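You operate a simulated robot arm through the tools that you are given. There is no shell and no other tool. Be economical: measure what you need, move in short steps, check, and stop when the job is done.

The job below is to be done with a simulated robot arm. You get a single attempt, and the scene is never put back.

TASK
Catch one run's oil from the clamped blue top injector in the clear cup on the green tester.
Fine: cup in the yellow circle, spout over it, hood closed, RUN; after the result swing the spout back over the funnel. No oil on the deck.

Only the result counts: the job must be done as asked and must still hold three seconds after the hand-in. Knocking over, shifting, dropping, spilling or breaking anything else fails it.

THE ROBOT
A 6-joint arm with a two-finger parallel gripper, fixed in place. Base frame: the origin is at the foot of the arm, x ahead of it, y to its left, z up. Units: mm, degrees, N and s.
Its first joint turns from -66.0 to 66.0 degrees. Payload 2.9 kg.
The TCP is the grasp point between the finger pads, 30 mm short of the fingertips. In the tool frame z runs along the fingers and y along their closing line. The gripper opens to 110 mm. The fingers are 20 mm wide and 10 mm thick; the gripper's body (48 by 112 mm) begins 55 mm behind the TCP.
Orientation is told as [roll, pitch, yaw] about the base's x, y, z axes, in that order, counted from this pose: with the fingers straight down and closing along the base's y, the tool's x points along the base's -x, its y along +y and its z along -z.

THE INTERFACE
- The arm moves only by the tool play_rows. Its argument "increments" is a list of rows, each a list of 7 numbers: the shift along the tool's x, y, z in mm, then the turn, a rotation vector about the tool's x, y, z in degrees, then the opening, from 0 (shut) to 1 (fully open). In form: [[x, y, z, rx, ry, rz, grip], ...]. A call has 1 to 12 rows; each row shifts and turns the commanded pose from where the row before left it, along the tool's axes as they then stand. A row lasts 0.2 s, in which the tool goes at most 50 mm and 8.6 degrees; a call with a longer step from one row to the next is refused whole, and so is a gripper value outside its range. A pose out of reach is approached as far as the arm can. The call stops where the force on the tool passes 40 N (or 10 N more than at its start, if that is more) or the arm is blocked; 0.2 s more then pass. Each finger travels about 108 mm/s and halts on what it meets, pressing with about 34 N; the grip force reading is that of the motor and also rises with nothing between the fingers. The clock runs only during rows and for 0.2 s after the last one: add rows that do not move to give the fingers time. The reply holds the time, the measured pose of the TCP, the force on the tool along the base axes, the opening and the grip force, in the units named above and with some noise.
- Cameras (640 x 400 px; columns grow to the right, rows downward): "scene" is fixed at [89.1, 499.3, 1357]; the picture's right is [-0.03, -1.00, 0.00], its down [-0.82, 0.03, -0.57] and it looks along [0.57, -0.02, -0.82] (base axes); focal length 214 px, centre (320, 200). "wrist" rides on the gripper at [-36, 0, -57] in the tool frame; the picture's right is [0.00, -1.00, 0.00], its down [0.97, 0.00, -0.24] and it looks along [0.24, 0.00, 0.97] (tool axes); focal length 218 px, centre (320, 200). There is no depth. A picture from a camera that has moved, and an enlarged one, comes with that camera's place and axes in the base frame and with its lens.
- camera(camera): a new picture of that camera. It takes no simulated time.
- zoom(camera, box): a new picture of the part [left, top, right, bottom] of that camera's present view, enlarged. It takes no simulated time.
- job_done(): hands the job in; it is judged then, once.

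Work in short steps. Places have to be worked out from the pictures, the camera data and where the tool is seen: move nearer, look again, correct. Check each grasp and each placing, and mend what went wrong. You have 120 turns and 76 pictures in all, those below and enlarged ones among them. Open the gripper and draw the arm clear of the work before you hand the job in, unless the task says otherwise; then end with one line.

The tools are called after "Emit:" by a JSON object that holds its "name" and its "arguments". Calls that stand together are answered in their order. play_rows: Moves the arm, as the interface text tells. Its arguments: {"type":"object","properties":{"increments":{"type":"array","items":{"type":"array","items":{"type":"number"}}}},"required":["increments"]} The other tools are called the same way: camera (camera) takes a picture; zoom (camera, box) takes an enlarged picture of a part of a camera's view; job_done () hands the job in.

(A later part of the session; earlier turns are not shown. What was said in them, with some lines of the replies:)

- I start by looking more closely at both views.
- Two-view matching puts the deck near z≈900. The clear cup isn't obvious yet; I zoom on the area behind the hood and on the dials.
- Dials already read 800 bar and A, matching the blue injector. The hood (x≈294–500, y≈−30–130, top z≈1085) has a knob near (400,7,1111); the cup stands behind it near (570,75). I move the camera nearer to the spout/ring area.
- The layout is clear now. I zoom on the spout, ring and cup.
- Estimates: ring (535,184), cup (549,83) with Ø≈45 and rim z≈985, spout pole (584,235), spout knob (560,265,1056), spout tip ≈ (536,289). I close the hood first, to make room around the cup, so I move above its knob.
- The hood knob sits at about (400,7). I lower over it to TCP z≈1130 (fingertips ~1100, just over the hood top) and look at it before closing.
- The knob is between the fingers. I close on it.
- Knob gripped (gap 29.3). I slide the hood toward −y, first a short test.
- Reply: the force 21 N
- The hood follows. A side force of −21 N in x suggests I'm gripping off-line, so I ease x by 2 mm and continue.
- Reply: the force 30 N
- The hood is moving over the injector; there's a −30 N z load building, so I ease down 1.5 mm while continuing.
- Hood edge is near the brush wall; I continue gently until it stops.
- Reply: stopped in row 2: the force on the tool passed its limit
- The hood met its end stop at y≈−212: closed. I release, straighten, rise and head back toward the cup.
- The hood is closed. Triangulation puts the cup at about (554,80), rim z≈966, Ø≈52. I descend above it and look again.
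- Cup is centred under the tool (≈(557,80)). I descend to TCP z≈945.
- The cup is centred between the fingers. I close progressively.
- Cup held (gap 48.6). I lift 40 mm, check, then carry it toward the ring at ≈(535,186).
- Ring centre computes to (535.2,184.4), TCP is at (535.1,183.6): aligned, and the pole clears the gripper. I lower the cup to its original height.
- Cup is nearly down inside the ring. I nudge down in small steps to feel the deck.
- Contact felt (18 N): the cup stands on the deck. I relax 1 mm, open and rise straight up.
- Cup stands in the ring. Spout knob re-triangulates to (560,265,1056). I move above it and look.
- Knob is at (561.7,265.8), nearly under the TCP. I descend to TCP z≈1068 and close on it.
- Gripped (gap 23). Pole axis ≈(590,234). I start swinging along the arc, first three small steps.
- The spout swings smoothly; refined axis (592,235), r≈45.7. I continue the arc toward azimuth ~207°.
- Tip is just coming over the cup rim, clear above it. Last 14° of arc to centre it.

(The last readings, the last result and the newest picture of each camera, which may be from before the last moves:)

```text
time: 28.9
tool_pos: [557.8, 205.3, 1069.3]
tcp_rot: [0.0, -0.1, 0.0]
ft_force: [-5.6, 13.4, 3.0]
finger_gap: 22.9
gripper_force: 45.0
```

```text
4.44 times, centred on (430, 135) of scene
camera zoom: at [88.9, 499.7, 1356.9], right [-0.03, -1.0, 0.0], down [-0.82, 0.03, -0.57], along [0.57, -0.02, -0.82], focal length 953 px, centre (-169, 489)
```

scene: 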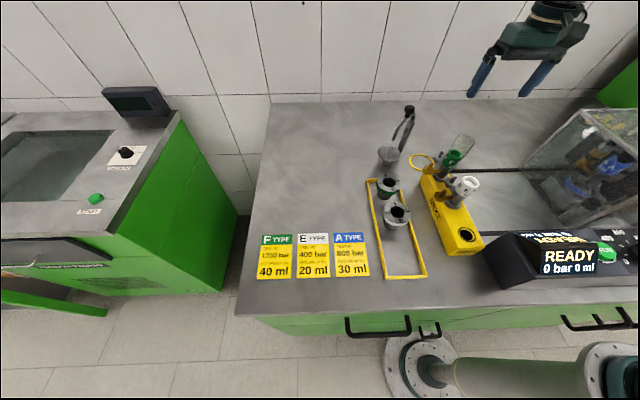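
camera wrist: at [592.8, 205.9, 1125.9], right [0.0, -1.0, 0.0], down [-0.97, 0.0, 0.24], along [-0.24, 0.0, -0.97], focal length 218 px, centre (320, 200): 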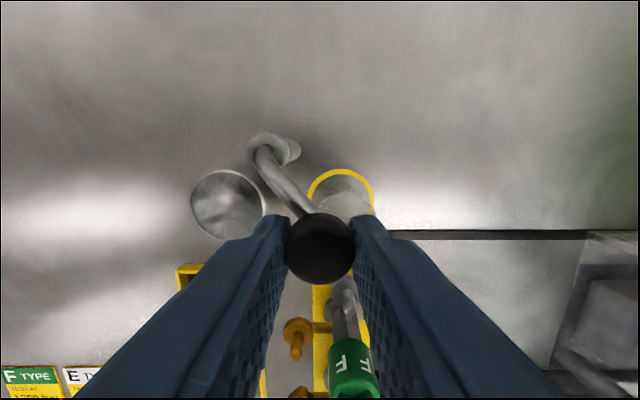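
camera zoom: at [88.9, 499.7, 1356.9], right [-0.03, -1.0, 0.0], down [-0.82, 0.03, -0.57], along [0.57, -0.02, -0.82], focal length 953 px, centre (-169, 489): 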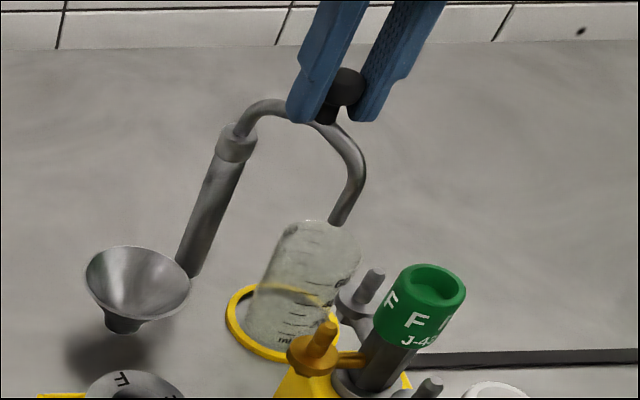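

The tip now projects to ~(532,185), the cup centre. I release, rise, and check from above.

Emit:
{"name": "play_rows", "arguments": {"increments": [[0, 0, 0, 0, 0, 0, 0.3], [0, 0, 0, 0, 0, 0, 0.5], [0, 0, 0, 0, 0, 0, 0.5], [0, 0, -20, 0, 0, 0, 0.5], [0, 0, -40, 0, 0, 0, 0.5], [0, 0, -40, 0, 0, 0, 0.5], [20, 0, -30, 0, 0, 0, 0.5], [30, 0, 0, 0, 0, 0, 0.5], [0, 0, 0, 0, 0, 0, 0.5]]}}

Emit:
{"name": "zoom", "arguments": {"camera": "wrist", "box": [240, 60, 400, 160]}}

Emit:
{"name": "zoom", "arguments": {"camera": "scene", "box": [390, 90, 470, 180]}}

```text
time: 30.9
tool_pos: [510.5, 204.5, 1201.3]
tcp_rot: [0.1, -0.1, -0.3]
ft_force: [-0.3, -0.3, -0.1]
finger_gap: 54.9
gripper_force: 0.1
```

```text
4.00 times, centred on (320, 110) of wrist
camera zoom: at [545.7, 203.5, 1258.5], right [0.0, -1.0, 0.0], down [-0.97, 0.0, 0.24], along [-0.24, 0.0, -0.97], focal length 873 px, centre (320, 560)
```

zoom: 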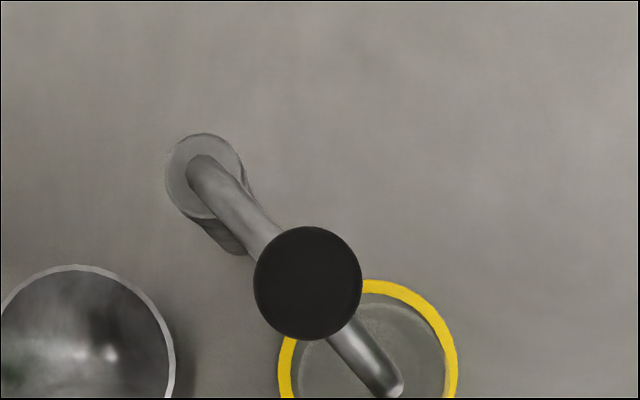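

```text
4.44 times, centred on (430, 135) of scene
camera zoom: at [89.0, 499.3, 1357.0], right [-0.03, -1.0, 0.0], down [-0.82, 0.03, -0.57], along [0.57, -0.02, -0.82], focal length 953 px, centre (-169, 489)
```

zoom: 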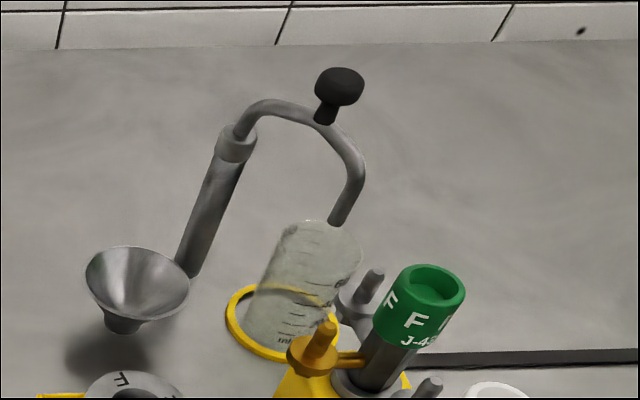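

I look a bit lower in the same view for the tip relative to the cup mouth.

Emit:
{"name": "zoom", "arguments": {"camera": "wrist", "box": [260, 100, 400, 190]}}

```text
4.44 times, centred on (330, 145) of wrist
camera zoom: at [545.7, 203.5, 1258.5], right [0.0, -1.0, 0.0], down [-0.97, 0.0, 0.24], along [-0.24, 0.0, -0.97], focal length 970 px, centre (276, 444)
```

zoom: 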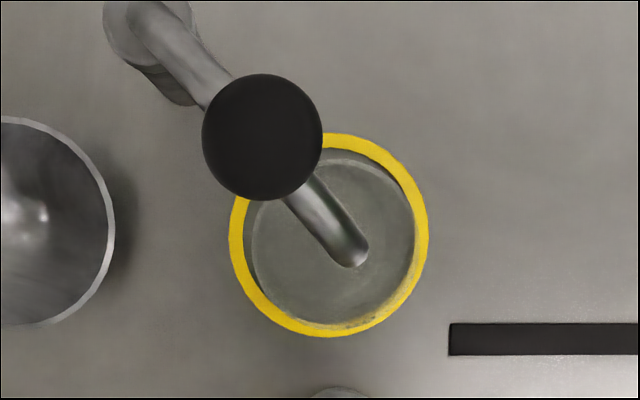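

Spout tip is well inside the cup mouth. RUN button triangulates to about (220,−10,990). I move above it with fingers closed.

Emit:
{"name": "play_rows", "arguments": {"increments": [[31, -26.7, 5, 0, 0, 0, 0.2], [31, -26.7, 5, 0, 0, 0, 0], [31, -26.7, 5, 0, 0, 0, 0], [31, -26.7, 5, 0, 0, 0, 0], [31, -26.7, 5, 0, 0, 0, 0], [31, -26.7, 5, 0, 0, 0, 0], [31, -26.7, 5, 0, 0, 0, 0], [31, -26.7, 5, 0, 0, 0, 0], [0, 0, 0, 0, 0, 0, 0]]}}

Emit:
{"name": "camera", "arguments": {"camera": "wrist"}}

Emit:
{"name": "zoom", "arguments": {"camera": "scene", "box": [480, 180, 640, 300]}}

```text
time: 32.9
tool_pos: [258.3, -9.0, 1158.8]
tcp_rot: [0.0, 0.0, -0.2]
ft_force: [-0.2, 0.2, -0.2]
finger_gap: 0.0
gripper_force: 33.7
```

```text
26 pictures are left
camera wrist: at [294.8, -10.7, 1216.0], right [0.0, -1.0, 0.0], down [-0.97, 0.0, 0.24], along [-0.24, 0.0, -0.97], focal length 218 px, centre (320, 200)
```

wrist: 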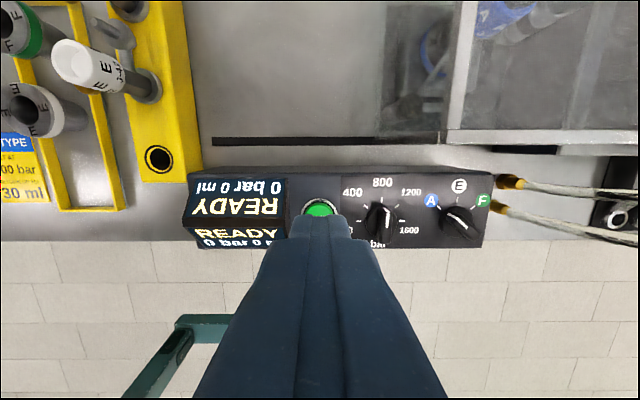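

```text
3.33 times, centred on (560, 240) of scene
camera zoom: at [89.0, 499.3, 1357.0], right [-0.03, -1.0, 0.0], down [-0.82, 0.03, -0.57], along [0.57, -0.02, -0.82], focal length 715 px, centre (-480, 67)
```

zoom: 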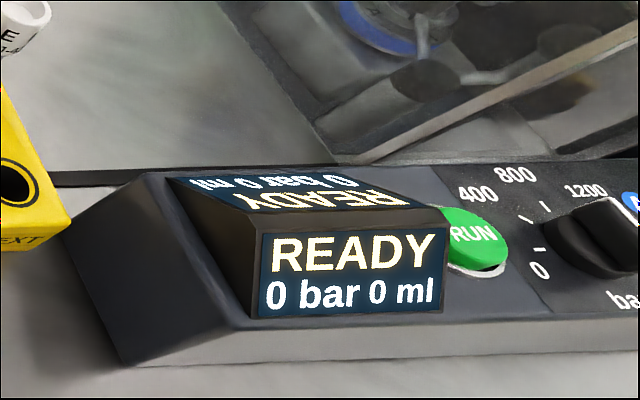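

The button is nearly in line, at ~(221,−10,990). I approach straight down to a hover (tip ≈1010) to see whether this inner reach works.

Emit:
{"name": "play_rows", "arguments": {"increments": [[18, -1, 30, 0, 0, 0, 0], [18, 0, 30, 0, 0, 0, 0], [0, 0, 30, 0, 0, 0, 0], [0, 0, 20, 0, 0, 0, 0], [0, 0, 0, 0, 0, 0, 0]]}}

Emit:
{"name": "zoom", "arguments": {"camera": "scene", "box": [480, 140, 640, 280]}}

Emit:
{"name": "camera", "arguments": {"camera": "wrist"}}

```text
time: 34.1
tool_pos: [223.8, -9.8, 1046.9]
tcp_rot: [0.1, -0.2, -0.2]
ft_force: [-0.4, 0.0, 1.0]
finger_gap: 0.2
gripper_force: 33.7
```

```text
2.86 times, centred on (560, 210) of scene
camera zoom: at [89.1, 499.3, 1357.0], right [-0.03, -1.0, 0.0], down [-0.82, 0.03, -0.57], along [0.57, -0.02, -0.82], focal length 613 px, centre (-366, 171)
```

zoom: 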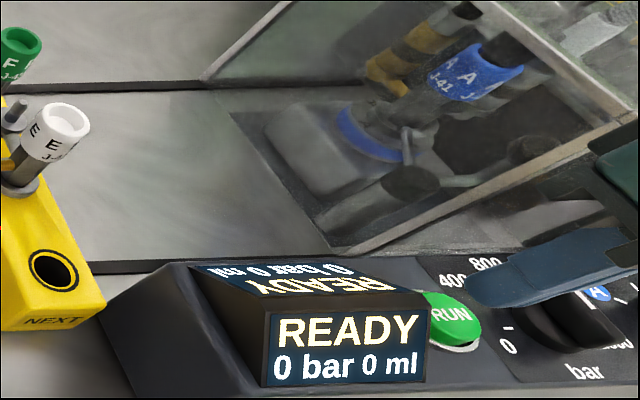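

```text
23 pictures are left
camera wrist: at [259.7, -10.7, 1103.6], right [0.0, -1.0, 0.0], down [-0.97, 0.0, 0.24], along [-0.24, 0.0, -0.97], focal length 218 px, centre (320, 200)
```

wrist: 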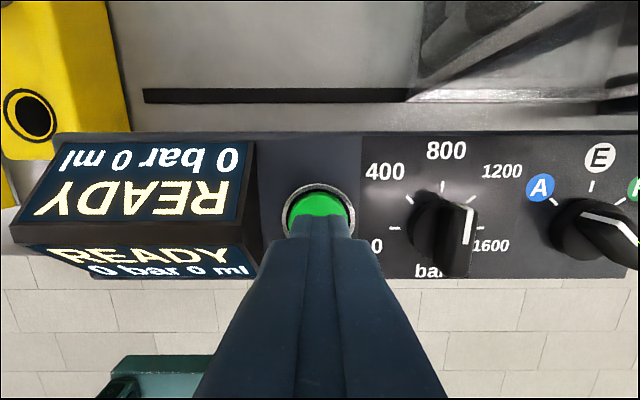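

Reach is fine and the finger lines up with RUN. I press down in small steps until contact, then lift off.

Emit:
{"name": "play_rows", "arguments": {"increments": [[3.5, -0.5, 10, 0, 0, 0, 0], [0, 0, 8, 0, 0, 0, 0], [0, 0, 4, 0, 0, 0, 0], [0, 0, 3, 0, 0, 0, 0]]}}

Emit:
{"name": "zoom", "arguments": {"camera": "scene", "box": [480, 140, 640, 280]}}

```text
time: 35.1
tool_pos: [219.3, -8.9, 1022.6]
tcp_rot: [0.0, -0.1, -0.2]
ft_force: [0.4, 0.2, 1.3]
finger_gap: 0.0
gripper_force: 34.4
```

```text
2.86 times, centred on (560, 210) of scene
camera zoom: at [89.1, 499.3, 1357.0], right [-0.03, -1.0, 0.0], down [-0.82, 0.03, -0.57], along [0.57, -0.02, -0.82], focal length 613 px, centre (-366, 171)
```

zoom: 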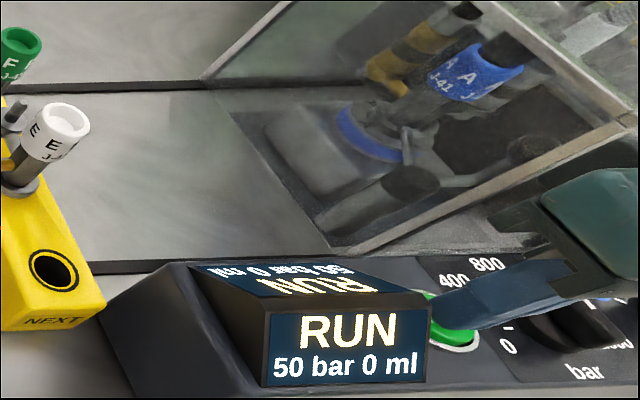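

The display shows RUN — started. I lift off and wait.

Emit:
{"name": "play_rows", "arguments": {"increments": [[0, 0, -15, 0, 0, 0, 0], [0, 0, -30, 0, 0, 0, 0], [0, 0, -40, 0, 0, 0, 0], [0, 0, -40, 0, 0, 0, 0], [0, 0, 0, 0, 0, 0, 0], [0, 0, 0, 0, 0, 0, 0], [0, 0, 0, 0, 0, 0, 0], [0, 0, 0, 0, 0, 0, 0], [0, 0, 0, 0, 0, 0, 0], [0, 0, 0, 0, 0, 0, 0], [0, 0, 0, 0, 0, 0, 0], [0, 0, 0, 0, 0, 0, 0]]}}

Emit:
{"name": "camera", "arguments": {"camera": "scene"}}

```text
time: 37.7
tool_pos: [219.5, -9.7, 1145.9]
tcp_rot: [0.0, -0.1, -0.1]
ft_force: [0.3, -0.3, -0.1]
finger_gap: 0.0
gripper_force: 33.9
```

```text
21 pictures are left
```

scene: 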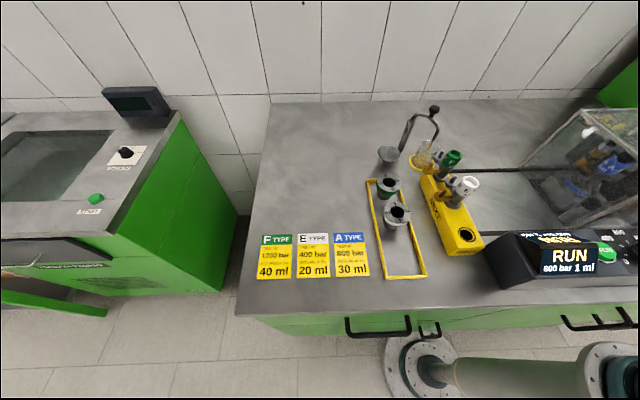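

Running at 800 bar, 1 ml so far. I wait while moving back toward a point above the spout.

Emit:
{"name": "play_rows", "arguments": {"increments": [[-30, 20, -10, 0, 0, 0, 0.1], [-30, 20, -10, 0, 0, 0, 0.3], [-30, 20, -10, 0, 0, 0, 0.5], [-30, 20, 0, 0, 0, 0, 0.5], [-30, 20, 0, 0, 0, 0, 0.5], [-30, 20, 0, 0, 0, 0, 0.5], [-30, 20, 0, 0, 0, 0, 0.5], [-30, 20, 0, 0, 0, 0, 0.5], [-30, 20, 0, 0, 0, 0, 0.5], [-30, 15, 0, 0, 0, 0, 0.5], [-30, 15, 0, 0, 0, 0, 0.5], [0, 0, 0, 0, 0, 0, 0.5]]}}

Emit:
{"name": "camera", "arguments": {"camera": "scene"}}

```text
time: 40.3
tool_pos: [547.4, 201.3, 1179.3]
tcp_rot: [-0.1, -0.1, -0.3]
ft_force: [0.7, 0.2, -0.8]
finger_gap: 55.0
gripper_force: 0.1
```

```text
20 pictures are left
```

scene: 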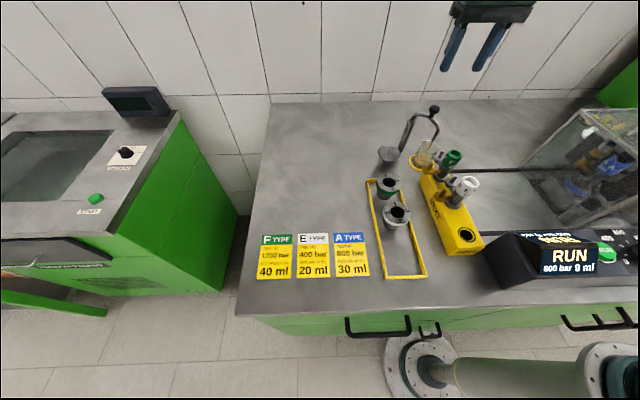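

9 ml so far. I hold still and wait.

Emit:
{"name": "play_rows", "arguments": {"increments": [[0, 0, 0, 0, 0, 0, 0.5], [0, 0, 0, 0, 0, 0, 0.5], [0, 0, 0, 0, 0, 0, 0.5], [0, 0, 0, 0, 0, 0, 0.5], [0, 0, 0, 0, 0, 0, 0.5], [0, 0, 0, 0, 0, 0, 0.5], [0, 0, 0, 0, 0, 0, 0.5], [0, 0, 0, 0, 0, 0, 0.5], [0, 0, 0, 0, 0, 0, 0.5], [0, 0, 0, 0, 0, 0, 0.5], [0, 0, 0, 0, 0, 0, 0.5], [0, 0, 0, 0, 0, 0, 0.5]]}}

Emit:
{"name": "play_rows", "arguments": {"increments": [[0, 0, 0, 0, 0, 0, 0.5], [0, 0, 0, 0, 0, 0, 0.5], [0, 0, 0, 0, 0, 0, 0.5], [0, 0, 0, 0, 0, 0, 0.5], [0, 0, 0, 0, 0, 0, 0.5], [0, 0, 0, 0, 0, 0, 0.5], [0, 0, 0, 0, 0, 0, 0.5], [0, 0, 0, 0, 0, 0, 0.5], [0, 0, 0, 0, 0, 0, 0.5], [0, 0, 0, 0, 0, 0, 0.5], [0, 0, 0, 0, 0, 0, 0.5], [0, 0, 0, 0, 0, 0, 0.5]]}}

Emit:
{"name": "camera", "arguments": {"camera": "scene"}}

```text
time: 42.9
tool_pos: [547.1, 200.8, 1178.1]
tcp_rot: [0.0, -0.1, -0.2]
ft_force: [0.1, 0.0, 0.5]
finger_gap: 54.8
gripper_force: 0.1
```

```text
time: 45.5
tool_pos: [545.8, 200.5, 1179.2]
tcp_rot: [-0.1, -0.1, -0.2]
ft_force: [0.7, 0.4, -0.1]
finger_gap: 55.1
gripper_force: 0.0
```

```text
19 pictures are left
```

scene: 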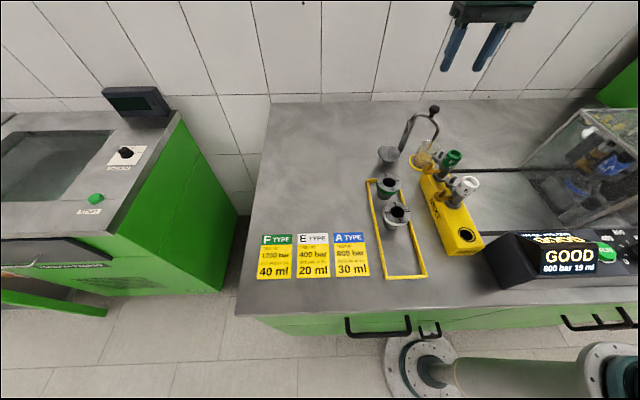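

Result: GOOD, 19 ml. I check the cup, and wait a little for drips.

Emit:
{"name": "play_rows", "arguments": {"increments": [[0, 0, 0, 0, 0, 0, 0.5], [0, 0, 0, 0, 0, 0, 0.5], [0, 0, 0, 0, 0, 0, 0.5], [0, 0, 0, 0, 0, 0, 0.5], [0, 0, 0, 0, 0, 0, 0.5], [0, 0, 0, 0, 0, 0, 0.5], [0, 0, 0, 0, 0, 0, 0.5], [0, 0, 0, 0, 0, 0, 0.5], [0, 0, 0, 0, 0, 0, 0.5], [0, 0, 0, 0, 0, 0, 0.5], [0, 0, 0, 0, 0, 0, 0.5], [0, 0, 0, 0, 0, 0, 0.5]]}}

Emit:
{"name": "zoom", "arguments": {"camera": "scene", "box": [390, 90, 470, 180]}}

Emit:
{"name": "camera", "arguments": {"camera": "wrist"}}

Emit:
{"name": "zoom", "arguments": {"camera": "scene", "box": [480, 180, 640, 300]}}

```text
time: 48.1
tool_pos: [547.8, 201.8, 1178.9]
tcp_rot: [0.0, -0.1, -0.2]
ft_force: [-0.1, -0.4, 0.1]
finger_gap: 55.0
gripper_force: 0.1
```

```text
4.44 times, centred on (430, 135) of scene
camera zoom: at [89.1, 499.3, 1357.0], right [-0.03, -1.0, 0.0], down [-0.82, 0.03, -0.57], along [0.57, -0.02, -0.82], focal length 953 px, centre (-169, 489)
```

zoom: 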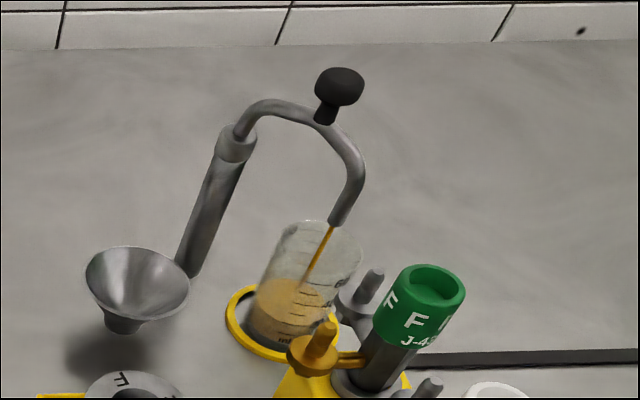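

```text
17 pictures are left
camera wrist: at [582.9, 199.8, 1235.7], right [0.0, -1.0, 0.0], down [-0.97, 0.0, 0.24], along [-0.24, 0.0, -0.97], focal length 218 px, centre (320, 200)
```

wrist: 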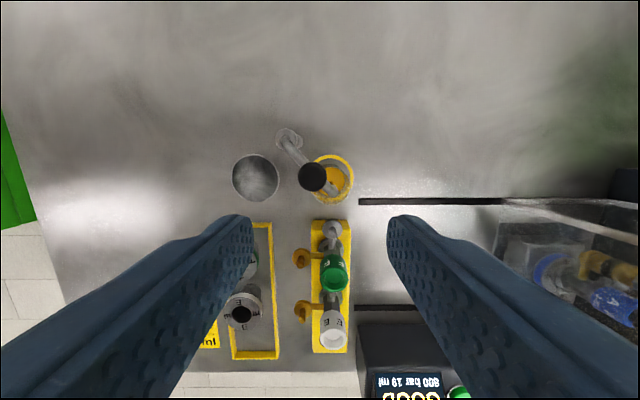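

```text
3.33 times, centred on (560, 240) of scene
camera zoom: at [89.1, 499.3, 1357.0], right [-0.03, -1.0, 0.0], down [-0.82, 0.03, -0.57], along [0.57, -0.02, -0.82], focal length 715 px, centre (-480, 67)
```

zoom: 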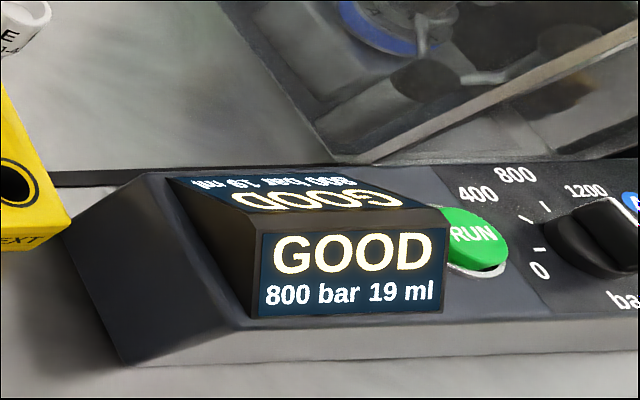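

The result is in, but a stream still runs from the spout — I keep waiting until it ends.

Emit:
{"name": "play_rows", "arguments": {"increments": [[0, 0, 0, 0, 0, 0, 0.5], [0, 0, 0, 0, 0, 0, 0.5], [0, 0, 0, 0, 0, 0, 0.5], [0, 0, 0, 0, 0, 0, 0.5], [0, 0, 0, 0, 0, 0, 0.5], [0, 0, 0, 0, 0, 0, 0.5], [0, 0, 0, 0, 0, 0, 0.5], [0, 0, 0, 0, 0, 0, 0.5], [0, 0, 0, 0, 0, 0, 0.5], [0, 0, 0, 0, 0, 0, 0.5], [0, 0, 0, 0, 0, 0, 0.5], [0, 0, 0, 0, 0, 0, 0.5]]}}

Emit:
{"name": "play_rows", "arguments": {"increments": [[0, 0, 0, 0, 0, 0, 0.5], [0, 0, 0, 0, 0, 0, 0.5], [0, 0, 0, 0, 0, 0, 0.5], [0, 0, 0, 0, 0, 0, 0.5], [0, 0, 0, 0, 0, 0, 0.5], [0, 0, 0, 0, 0, 0, 0.5], [0, 0, 0, 0, 0, 0, 0.5], [0, 0, 0, 0, 0, 0, 0.5], [0, 0, 0, 0, 0, 0, 0.5], [0, 0, 0, 0, 0, 0, 0.5], [0, 0, 0, 0, 0, 0, 0.5], [0, 0, 0, 0, 0, 0, 0.5]]}}

Emit:
{"name": "zoom", "arguments": {"camera": "scene", "box": [390, 90, 470, 180]}}

```text
time: 50.7
tool_pos: [546.2, 200.9, 1178.2]
tcp_rot: [0.1, -0.1, -0.2]
ft_force: [-0.2, 0.1, -0.3]
finger_gap: 55.2
gripper_force: 0.1
```

```text
time: 53.3
tool_pos: [547.3, 200.5, 1178.8]
tcp_rot: [0.0, -0.1, -0.2]
ft_force: [0.0, -0.9, -0.1]
finger_gap: 54.9
gripper_force: 0.0
```

```text
4.44 times, centred on (430, 135) of scene
camera zoom: at [89.1, 499.3, 1357.0], right [-0.03, -1.0, 0.0], down [-0.82, 0.03, -0.57], along [0.57, -0.02, -0.82], focal length 953 px, centre (-169, 489)
```

zoom: 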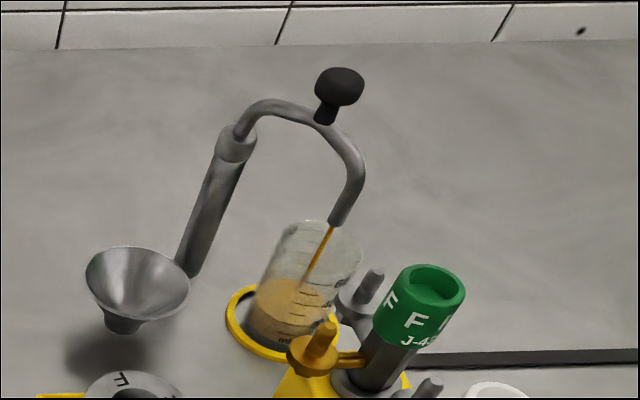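

Still streaming thinly; I wait more, then compare.

Emit:
{"name": "play_rows", "arguments": {"increments": [[0, 0, 0, 0, 0, 0, 0.5], [0, 0, 0, 0, 0, 0, 0.5], [0, 0, 0, 0, 0, 0, 0.5], [0, 0, 0, 0, 0, 0, 0.5], [0, 0, 0, 0, 0, 0, 0.5], [0, 0, 0, 0, 0, 0, 0.5], [0, 0, 0, 0, 0, 0, 0.5], [0, 0, 0, 0, 0, 0, 0.5], [0, 0, 0, 0, 0, 0, 0.5], [0, 0, 0, 0, 0, 0, 0.5], [0, 0, 0, 0, 0, 0, 0.5], [0, 0, 0, 0, 0, 0, 0.5]]}}

Emit:
{"name": "play_rows", "arguments": {"increments": [[0, 0, 0, 0, 0, 0, 0.5], [0, 0, 0, 0, 0, 0, 0.5], [0, 0, 0, 0, 0, 0, 0.5], [0, 0, 0, 0, 0, 0, 0.5], [0, 0, 0, 0, 0, 0, 0.5], [0, 0, 0, 0, 0, 0, 0.5], [0, 0, 0, 0, 0, 0, 0.5], [0, 0, 0, 0, 0, 0, 0.5], [0, 0, 0, 0, 0, 0, 0.5], [0, 0, 0, 0, 0, 0, 0.5], [0, 0, 0, 0, 0, 0, 0.5], [0, 0, 0, 0, 0, 0, 0.5]]}}

Emit:
{"name": "play_rows", "arguments": {"increments": [[0, 0, 0, 0, 0, 0, 0.5], [0, 0, 0, 0, 0, 0, 0.5], [0, 0, 0, 0, 0, 0, 0.5], [0, 0, 0, 0, 0, 0, 0.5], [0, 0, 0, 0, 0, 0, 0.5], [0, 0, 0, 0, 0, 0, 0.5], [0, 0, 0, 0, 0, 0, 0.5], [0, 0, 0, 0, 0, 0, 0.5], [0, 0, 0, 0, 0, 0, 0.5], [0, 0, 0, 0, 0, 0, 0.5], [0, 0, 0, 0, 0, 0, 0.5], [0, 0, 0, 0, 0, 0, 0.5]]}}

Emit:
{"name": "play_rows", "arguments": {"increments": [[0, 0, 0, 0, 0, 0, 0.5], [0, 0, 0, 0, 0, 0, 0.5], [0, 0, 0, 0, 0, 0, 0.5], [0, 0, 0, 0, 0, 0, 0.5], [0, 0, 0, 0, 0, 0, 0.5], [0, 0, 0, 0, 0, 0, 0.5], [0, 0, 0, 0, 0, 0, 0.5], [0, 0, 0, 0, 0, 0, 0.5], [0, 0, 0, 0, 0, 0, 0.5], [0, 0, 0, 0, 0, 0, 0.5], [0, 0, 0, 0, 0, 0, 0.5], [0, 0, 0, 0, 0, 0, 0.5]]}}

Emit:
{"name": "zoom", "arguments": {"camera": "scene", "box": [390, 90, 470, 180]}}

```text
time: 55.9
tool_pos: [547.8, 200.8, 1178.0]
tcp_rot: [0.0, -0.2, -0.1]
ft_force: [0.6, 0.2, 0.7]
finger_gap: 55.1
gripper_force: 0.0
```

```text
time: 58.5
tool_pos: [547.6, 200.5, 1177.6]
tcp_rot: [0.0, -0.1, -0.2]
ft_force: [0.0, 0.4, 0.1]
finger_gap: 55.0
gripper_force: 0.0
```

```text
time: 61.1
tool_pos: [547.9, 200.6, 1178.9]
tcp_rot: [-0.1, -0.2, -0.2]
ft_force: [0.0, -0.6, 0.6]
finger_gap: 55.1
gripper_force: 0.1
```

```text
time: 63.7
tool_pos: [548.1, 201.0, 1179.4]
tcp_rot: [0.0, -0.1, -0.2]
ft_force: [0.1, 0.4, 0.6]
finger_gap: 55.1
gripper_force: 0.1
```

```text
4.44 times, centred on (430, 135) of scene
camera zoom: at [89.1, 499.3, 1357.0], right [-0.03, -1.0, 0.0], down [-0.82, 0.03, -0.57], along [0.57, -0.02, -0.82], focal length 953 px, centre (-169, 489)
```

zoom: 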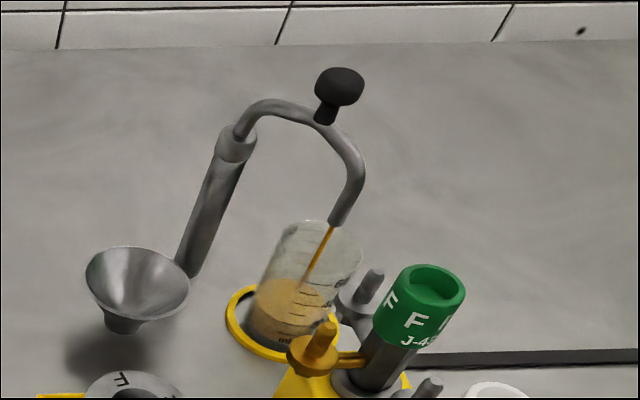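

No change in level, yet the thread persists. I have plenty of turns, so I wait longer before risking a swing.

Emit:
{"name": "play_rows", "arguments": {"increments": [[0, 0, 0, 0, 0, 0, 0.5], [0, 0, 0, 0, 0, 0, 0.5], [0, 0, 0, 0, 0, 0, 0.5], [0, 0, 0, 0, 0, 0, 0.5], [0, 0, 0, 0, 0, 0, 0.5], [0, 0, 0, 0, 0, 0, 0.5], [0, 0, 0, 0, 0, 0, 0.5], [0, 0, 0, 0, 0, 0, 0.5], [0, 0, 0, 0, 0, 0, 0.5], [0, 0, 0, 0, 0, 0, 0.5], [0, 0, 0, 0, 0, 0, 0.5], [0, 0, 0, 0, 0, 0, 0.5]]}}

Emit:
{"name": "play_rows", "arguments": {"increments": [[0, 0, 0, 0, 0, 0, 0.5], [0, 0, 0, 0, 0, 0, 0.5], [0, 0, 0, 0, 0, 0, 0.5], [0, 0, 0, 0, 0, 0, 0.5], [0, 0, 0, 0, 0, 0, 0.5], [0, 0, 0, 0, 0, 0, 0.5], [0, 0, 0, 0, 0, 0, 0.5], [0, 0, 0, 0, 0, 0, 0.5], [0, 0, 0, 0, 0, 0, 0.5], [0, 0, 0, 0, 0, 0, 0.5], [0, 0, 0, 0, 0, 0, 0.5], [0, 0, 0, 0, 0, 0, 0.5]]}}

Emit:
{"name": "play_rows", "arguments": {"increments": [[0, 0, 0, 0, 0, 0, 0.5], [0, 0, 0, 0, 0, 0, 0.5], [0, 0, 0, 0, 0, 0, 0.5], [0, 0, 0, 0, 0, 0, 0.5], [0, 0, 0, 0, 0, 0, 0.5], [0, 0, 0, 0, 0, 0, 0.5], [0, 0, 0, 0, 0, 0, 0.5], [0, 0, 0, 0, 0, 0, 0.5], [0, 0, 0, 0, 0, 0, 0.5], [0, 0, 0, 0, 0, 0, 0.5], [0, 0, 0, 0, 0, 0, 0.5], [0, 0, 0, 0, 0, 0, 0.5]]}}

Emit:
{"name": "play_rows", "arguments": {"increments": [[0, 0, 0, 0, 0, 0, 0.5], [0, 0, 0, 0, 0, 0, 0.5], [0, 0, 0, 0, 0, 0, 0.5], [0, 0, 0, 0, 0, 0, 0.5], [0, 0, 0, 0, 0, 0, 0.5], [0, 0, 0, 0, 0, 0, 0.5], [0, 0, 0, 0, 0, 0, 0.5], [0, 0, 0, 0, 0, 0, 0.5], [0, 0, 0, 0, 0, 0, 0.5], [0, 0, 0, 0, 0, 0, 0.5], [0, 0, 0, 0, 0, 0, 0.5], [0, 0, 0, 0, 0, 0, 0.5]]}}

Emit:
{"name": "zoom", "arguments": {"camera": "scene", "box": [390, 90, 470, 180]}}

Emit:
{"name": "zoom", "arguments": {"camera": "wrist", "box": [220, 100, 400, 230]}}

```text
time: 66.3
tool_pos: [547.6, 200.5, 1178.3]
tcp_rot: [0.0, -0.1, -0.2]
ft_force: [1.1, 0.3, 0.3]
finger_gap: 55.1
gripper_force: 0.0
```

```text
time: 68.9
tool_pos: [547.2, 201.6, 1178.0]
tcp_rot: [0.0, -0.2, -0.2]
ft_force: [-0.2, -0.6, -0.3]
finger_gap: 54.9
gripper_force: 0.1
```

```text
time: 71.5
tool_pos: [547.0, 201.0, 1178.0]
tcp_rot: [0.1, -0.1, -0.2]
ft_force: [0.9, -0.2, -0.6]
finger_gap: 54.8
gripper_force: 0.1
```

```text
time: 74.1
tool_pos: [546.4, 200.2, 1178.6]
tcp_rot: [0.0, -0.1, -0.3]
ft_force: [0.3, -0.4, 0.0]
finger_gap: 55.0
gripper_force: 0.0
```

```text
4.44 times, centred on (430, 135) of scene
camera zoom: at [89.1, 499.3, 1357.0], right [-0.03, -1.0, 0.0], down [-0.82, 0.03, -0.57], along [0.57, -0.02, -0.82], focal length 953 px, centre (-169, 489)
```

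zoom: 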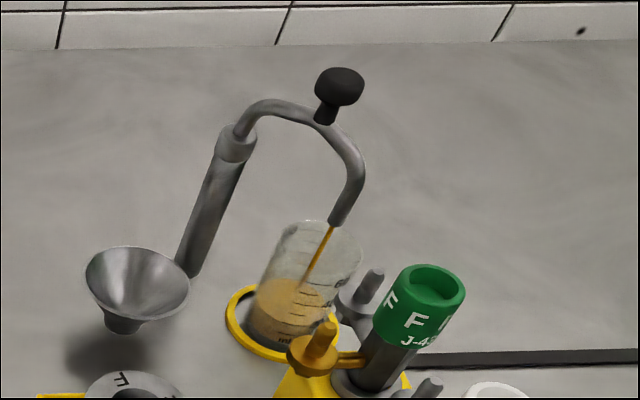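

```text
3.08 times, centred on (310, 165) of wrist
camera zoom: at [582.9, 199.8, 1235.7], right [0.0, -1.0, 0.0], down [-0.97, 0.0, 0.24], along [-0.24, 0.0, -0.97], focal length 672 px, centre (351, 308)
```

zoom: 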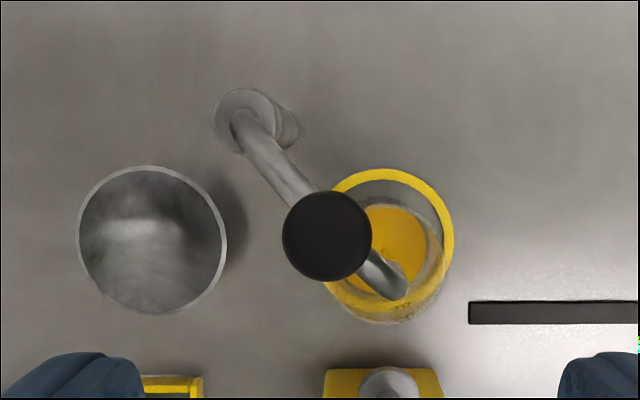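

Thirty seconds on, the level has not changed at all, so nothing measurable is still flowing; the run is over with "GOOD". I grip the knob at (558,205) again.

Emit:
{"name": "play_rows", "arguments": {"increments": [[-11, 4.5, 30, 0, 0, 0, 0.5], [0, 0, 40, 0, 0, 0, 0.5], [0, 0, 25, 0, 0, 0, 0.5], [0, 0, 15, 0, 0, 0, 0.5], [0, 0, 0, 0, 0, 0, 0.3], [0, 0, 0, 0, 0, 0, 0.12], [0, 0, 0, 0, 0, 0, 0.12]]}}

Emit:
{"name": "camera", "arguments": {"camera": "wrist"}}

```text
time: 75.7
tool_pos: [559.7, 205.8, 1068.3]
tcp_rot: [0.0, 0.0, -0.2]
ft_force: [-0.5, 0.7, -1.6]
finger_gap: 23.0
gripper_force: 44.9
```

```text
11 pictures are left
camera wrist: at [595.8, 206.0, 1125.3], right [0.0, -1.0, 0.0], down [-0.97, 0.0, 0.24], along [-0.24, 0.0, -0.97], focal length 218 px, centre (320, 200)
```

wrist: 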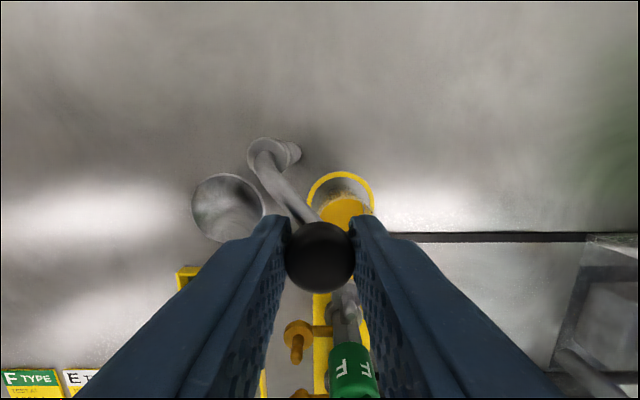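

Gripped. I swing back over the funnel along the reverse arc in one go.

Emit:
{"name": "play_rows", "arguments": {"increments": [[3.3, 4.4, 0, 0, 0, 0, 0.12], [5.2, 10.3, 0, 0, 0, 0, 0.12], [2.5, 11.8, 0, 0, 0, 0, 0.12], [-0.8, 11.8, 0, 0, 0, 0, 0.12], [-3.5, 9.8, 0, 0, 0, 0, 0.12], [-4.7, 7, 0, 0, 0, 0, 0.12], [-4, 4.4, 0, 0, 0, 0, 0.12], [0, 0, 0, 0, 0, 0, 0.12]]}}

Emit:
{"name": "zoom", "arguments": {"camera": "scene", "box": [360, 80, 480, 180]}}

```text
time: 77.5
tool_pos: [563.7, 263.7, 1067.1]
tcp_rot: [-0.1, -0.1, -0.2]
ft_force: [1.0, -9.3, 6.3]
finger_gap: 23.0
gripper_force: 45.1
```

```text
4.00 times, centred on (420, 130) of scene
camera zoom: at [89.0, 499.0, 1357.2], right [-0.03, -1.0, 0.0], down [-0.82, 0.03, -0.57], along [0.57, -0.02, -0.82], focal length 858 px, centre (-80, 480)
```

zoom: 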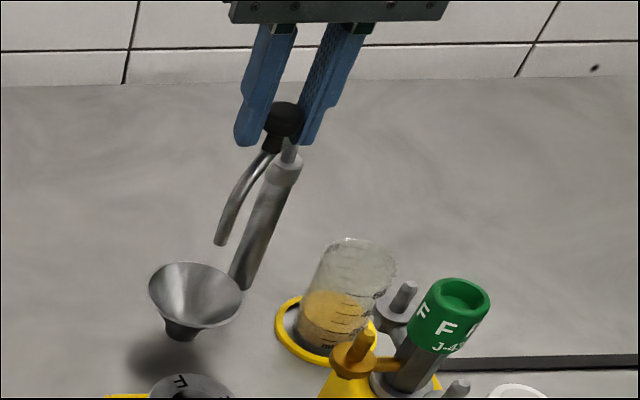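

Spout is back over the funnel (tip ≈(529,288), funnel centre ≈(527,295)), thread gone, cup untouched. I release and retreat upward.

Emit:
{"name": "play_rows", "arguments": {"increments": [[0, 0, 0, 0, 0, 0, 0.3], [0, 0, 0, 0, 0, 0, 0.5], [0, 0, 0, 0, 0, 0, 0.5], [0, 0, -20, 0, 0, 0, 0.5], [0, 0, -40, 0, 0, 0, 0.5], [0, 0, -40, 0, 0, 0, 0.5], [30, -10, -30, 0, 0, 0, 0.5], [35, -20, -20, 0, 0, 0, 0.7], [30, -20, -20, 0, 0, 0, 0.7], [0, 0, 0, 0, 0, 0, 0.7]]}}

Emit:
{"name": "zoom", "arguments": {"camera": "wrist", "box": [180, 40, 380, 170]}}

Emit:
{"name": "zoom", "arguments": {"camera": "scene", "box": [360, 80, 480, 180]}}

Emit:
{"name": "camera", "arguments": {"camera": "scene"}}

```text
time: 79.7
tool_pos: [458.9, 209.9, 1233.4]
tcp_rot: [0.0, 0.0, -0.2]
ft_force: [-0.2, -0.2, -0.3]
finger_gap: 76.8
gripper_force: 0.0
out of reach, approached as far as the arm can: row 6
```

```text
3.08 times, centred on (280, 105) of wrist
camera zoom: at [494.2, 209.2, 1290.8], right [0.0, -1.0, 0.0], down [-0.97, 0.0, 0.24], along [-0.24, 0.0, -0.97], focal length 672 px, centre (443, 492)
```

zoom: 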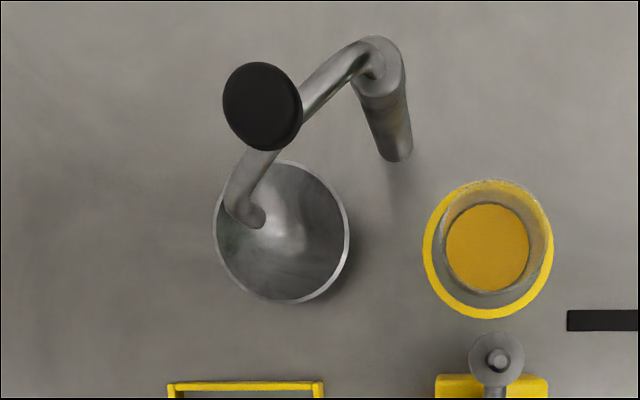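

```text
4.00 times, centred on (420, 130) of scene
camera zoom: at [89.0, 499.3, 1357.0], right [-0.03, -1.0, 0.0], down [-0.82, 0.03, -0.57], along [0.57, -0.02, -0.82], focal length 858 px, centre (-80, 480)
```

zoom: 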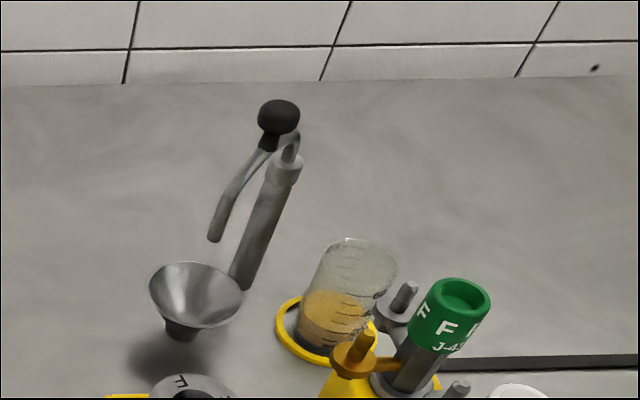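

```text
7 pictures are left
```

scene: 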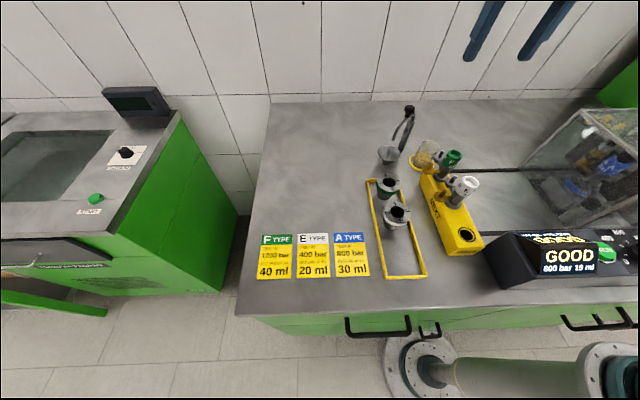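

Everything is in place: GOOD 19 ml, the oil in the cup inside the ring, the deck clean, the spout over the funnel, the hood closed, and the arm clear with the gripper open. I hand in.

Emit:
{"name": "job_done", "arguments": {}}

```text
The job is handed in.
```

The run finished with GOOD at 800 bar and 19 ml. The oil is in the clear cup inside the yellow circle, the spout is back over the funnel, the hood is closed, and I saw no oil on the deck.
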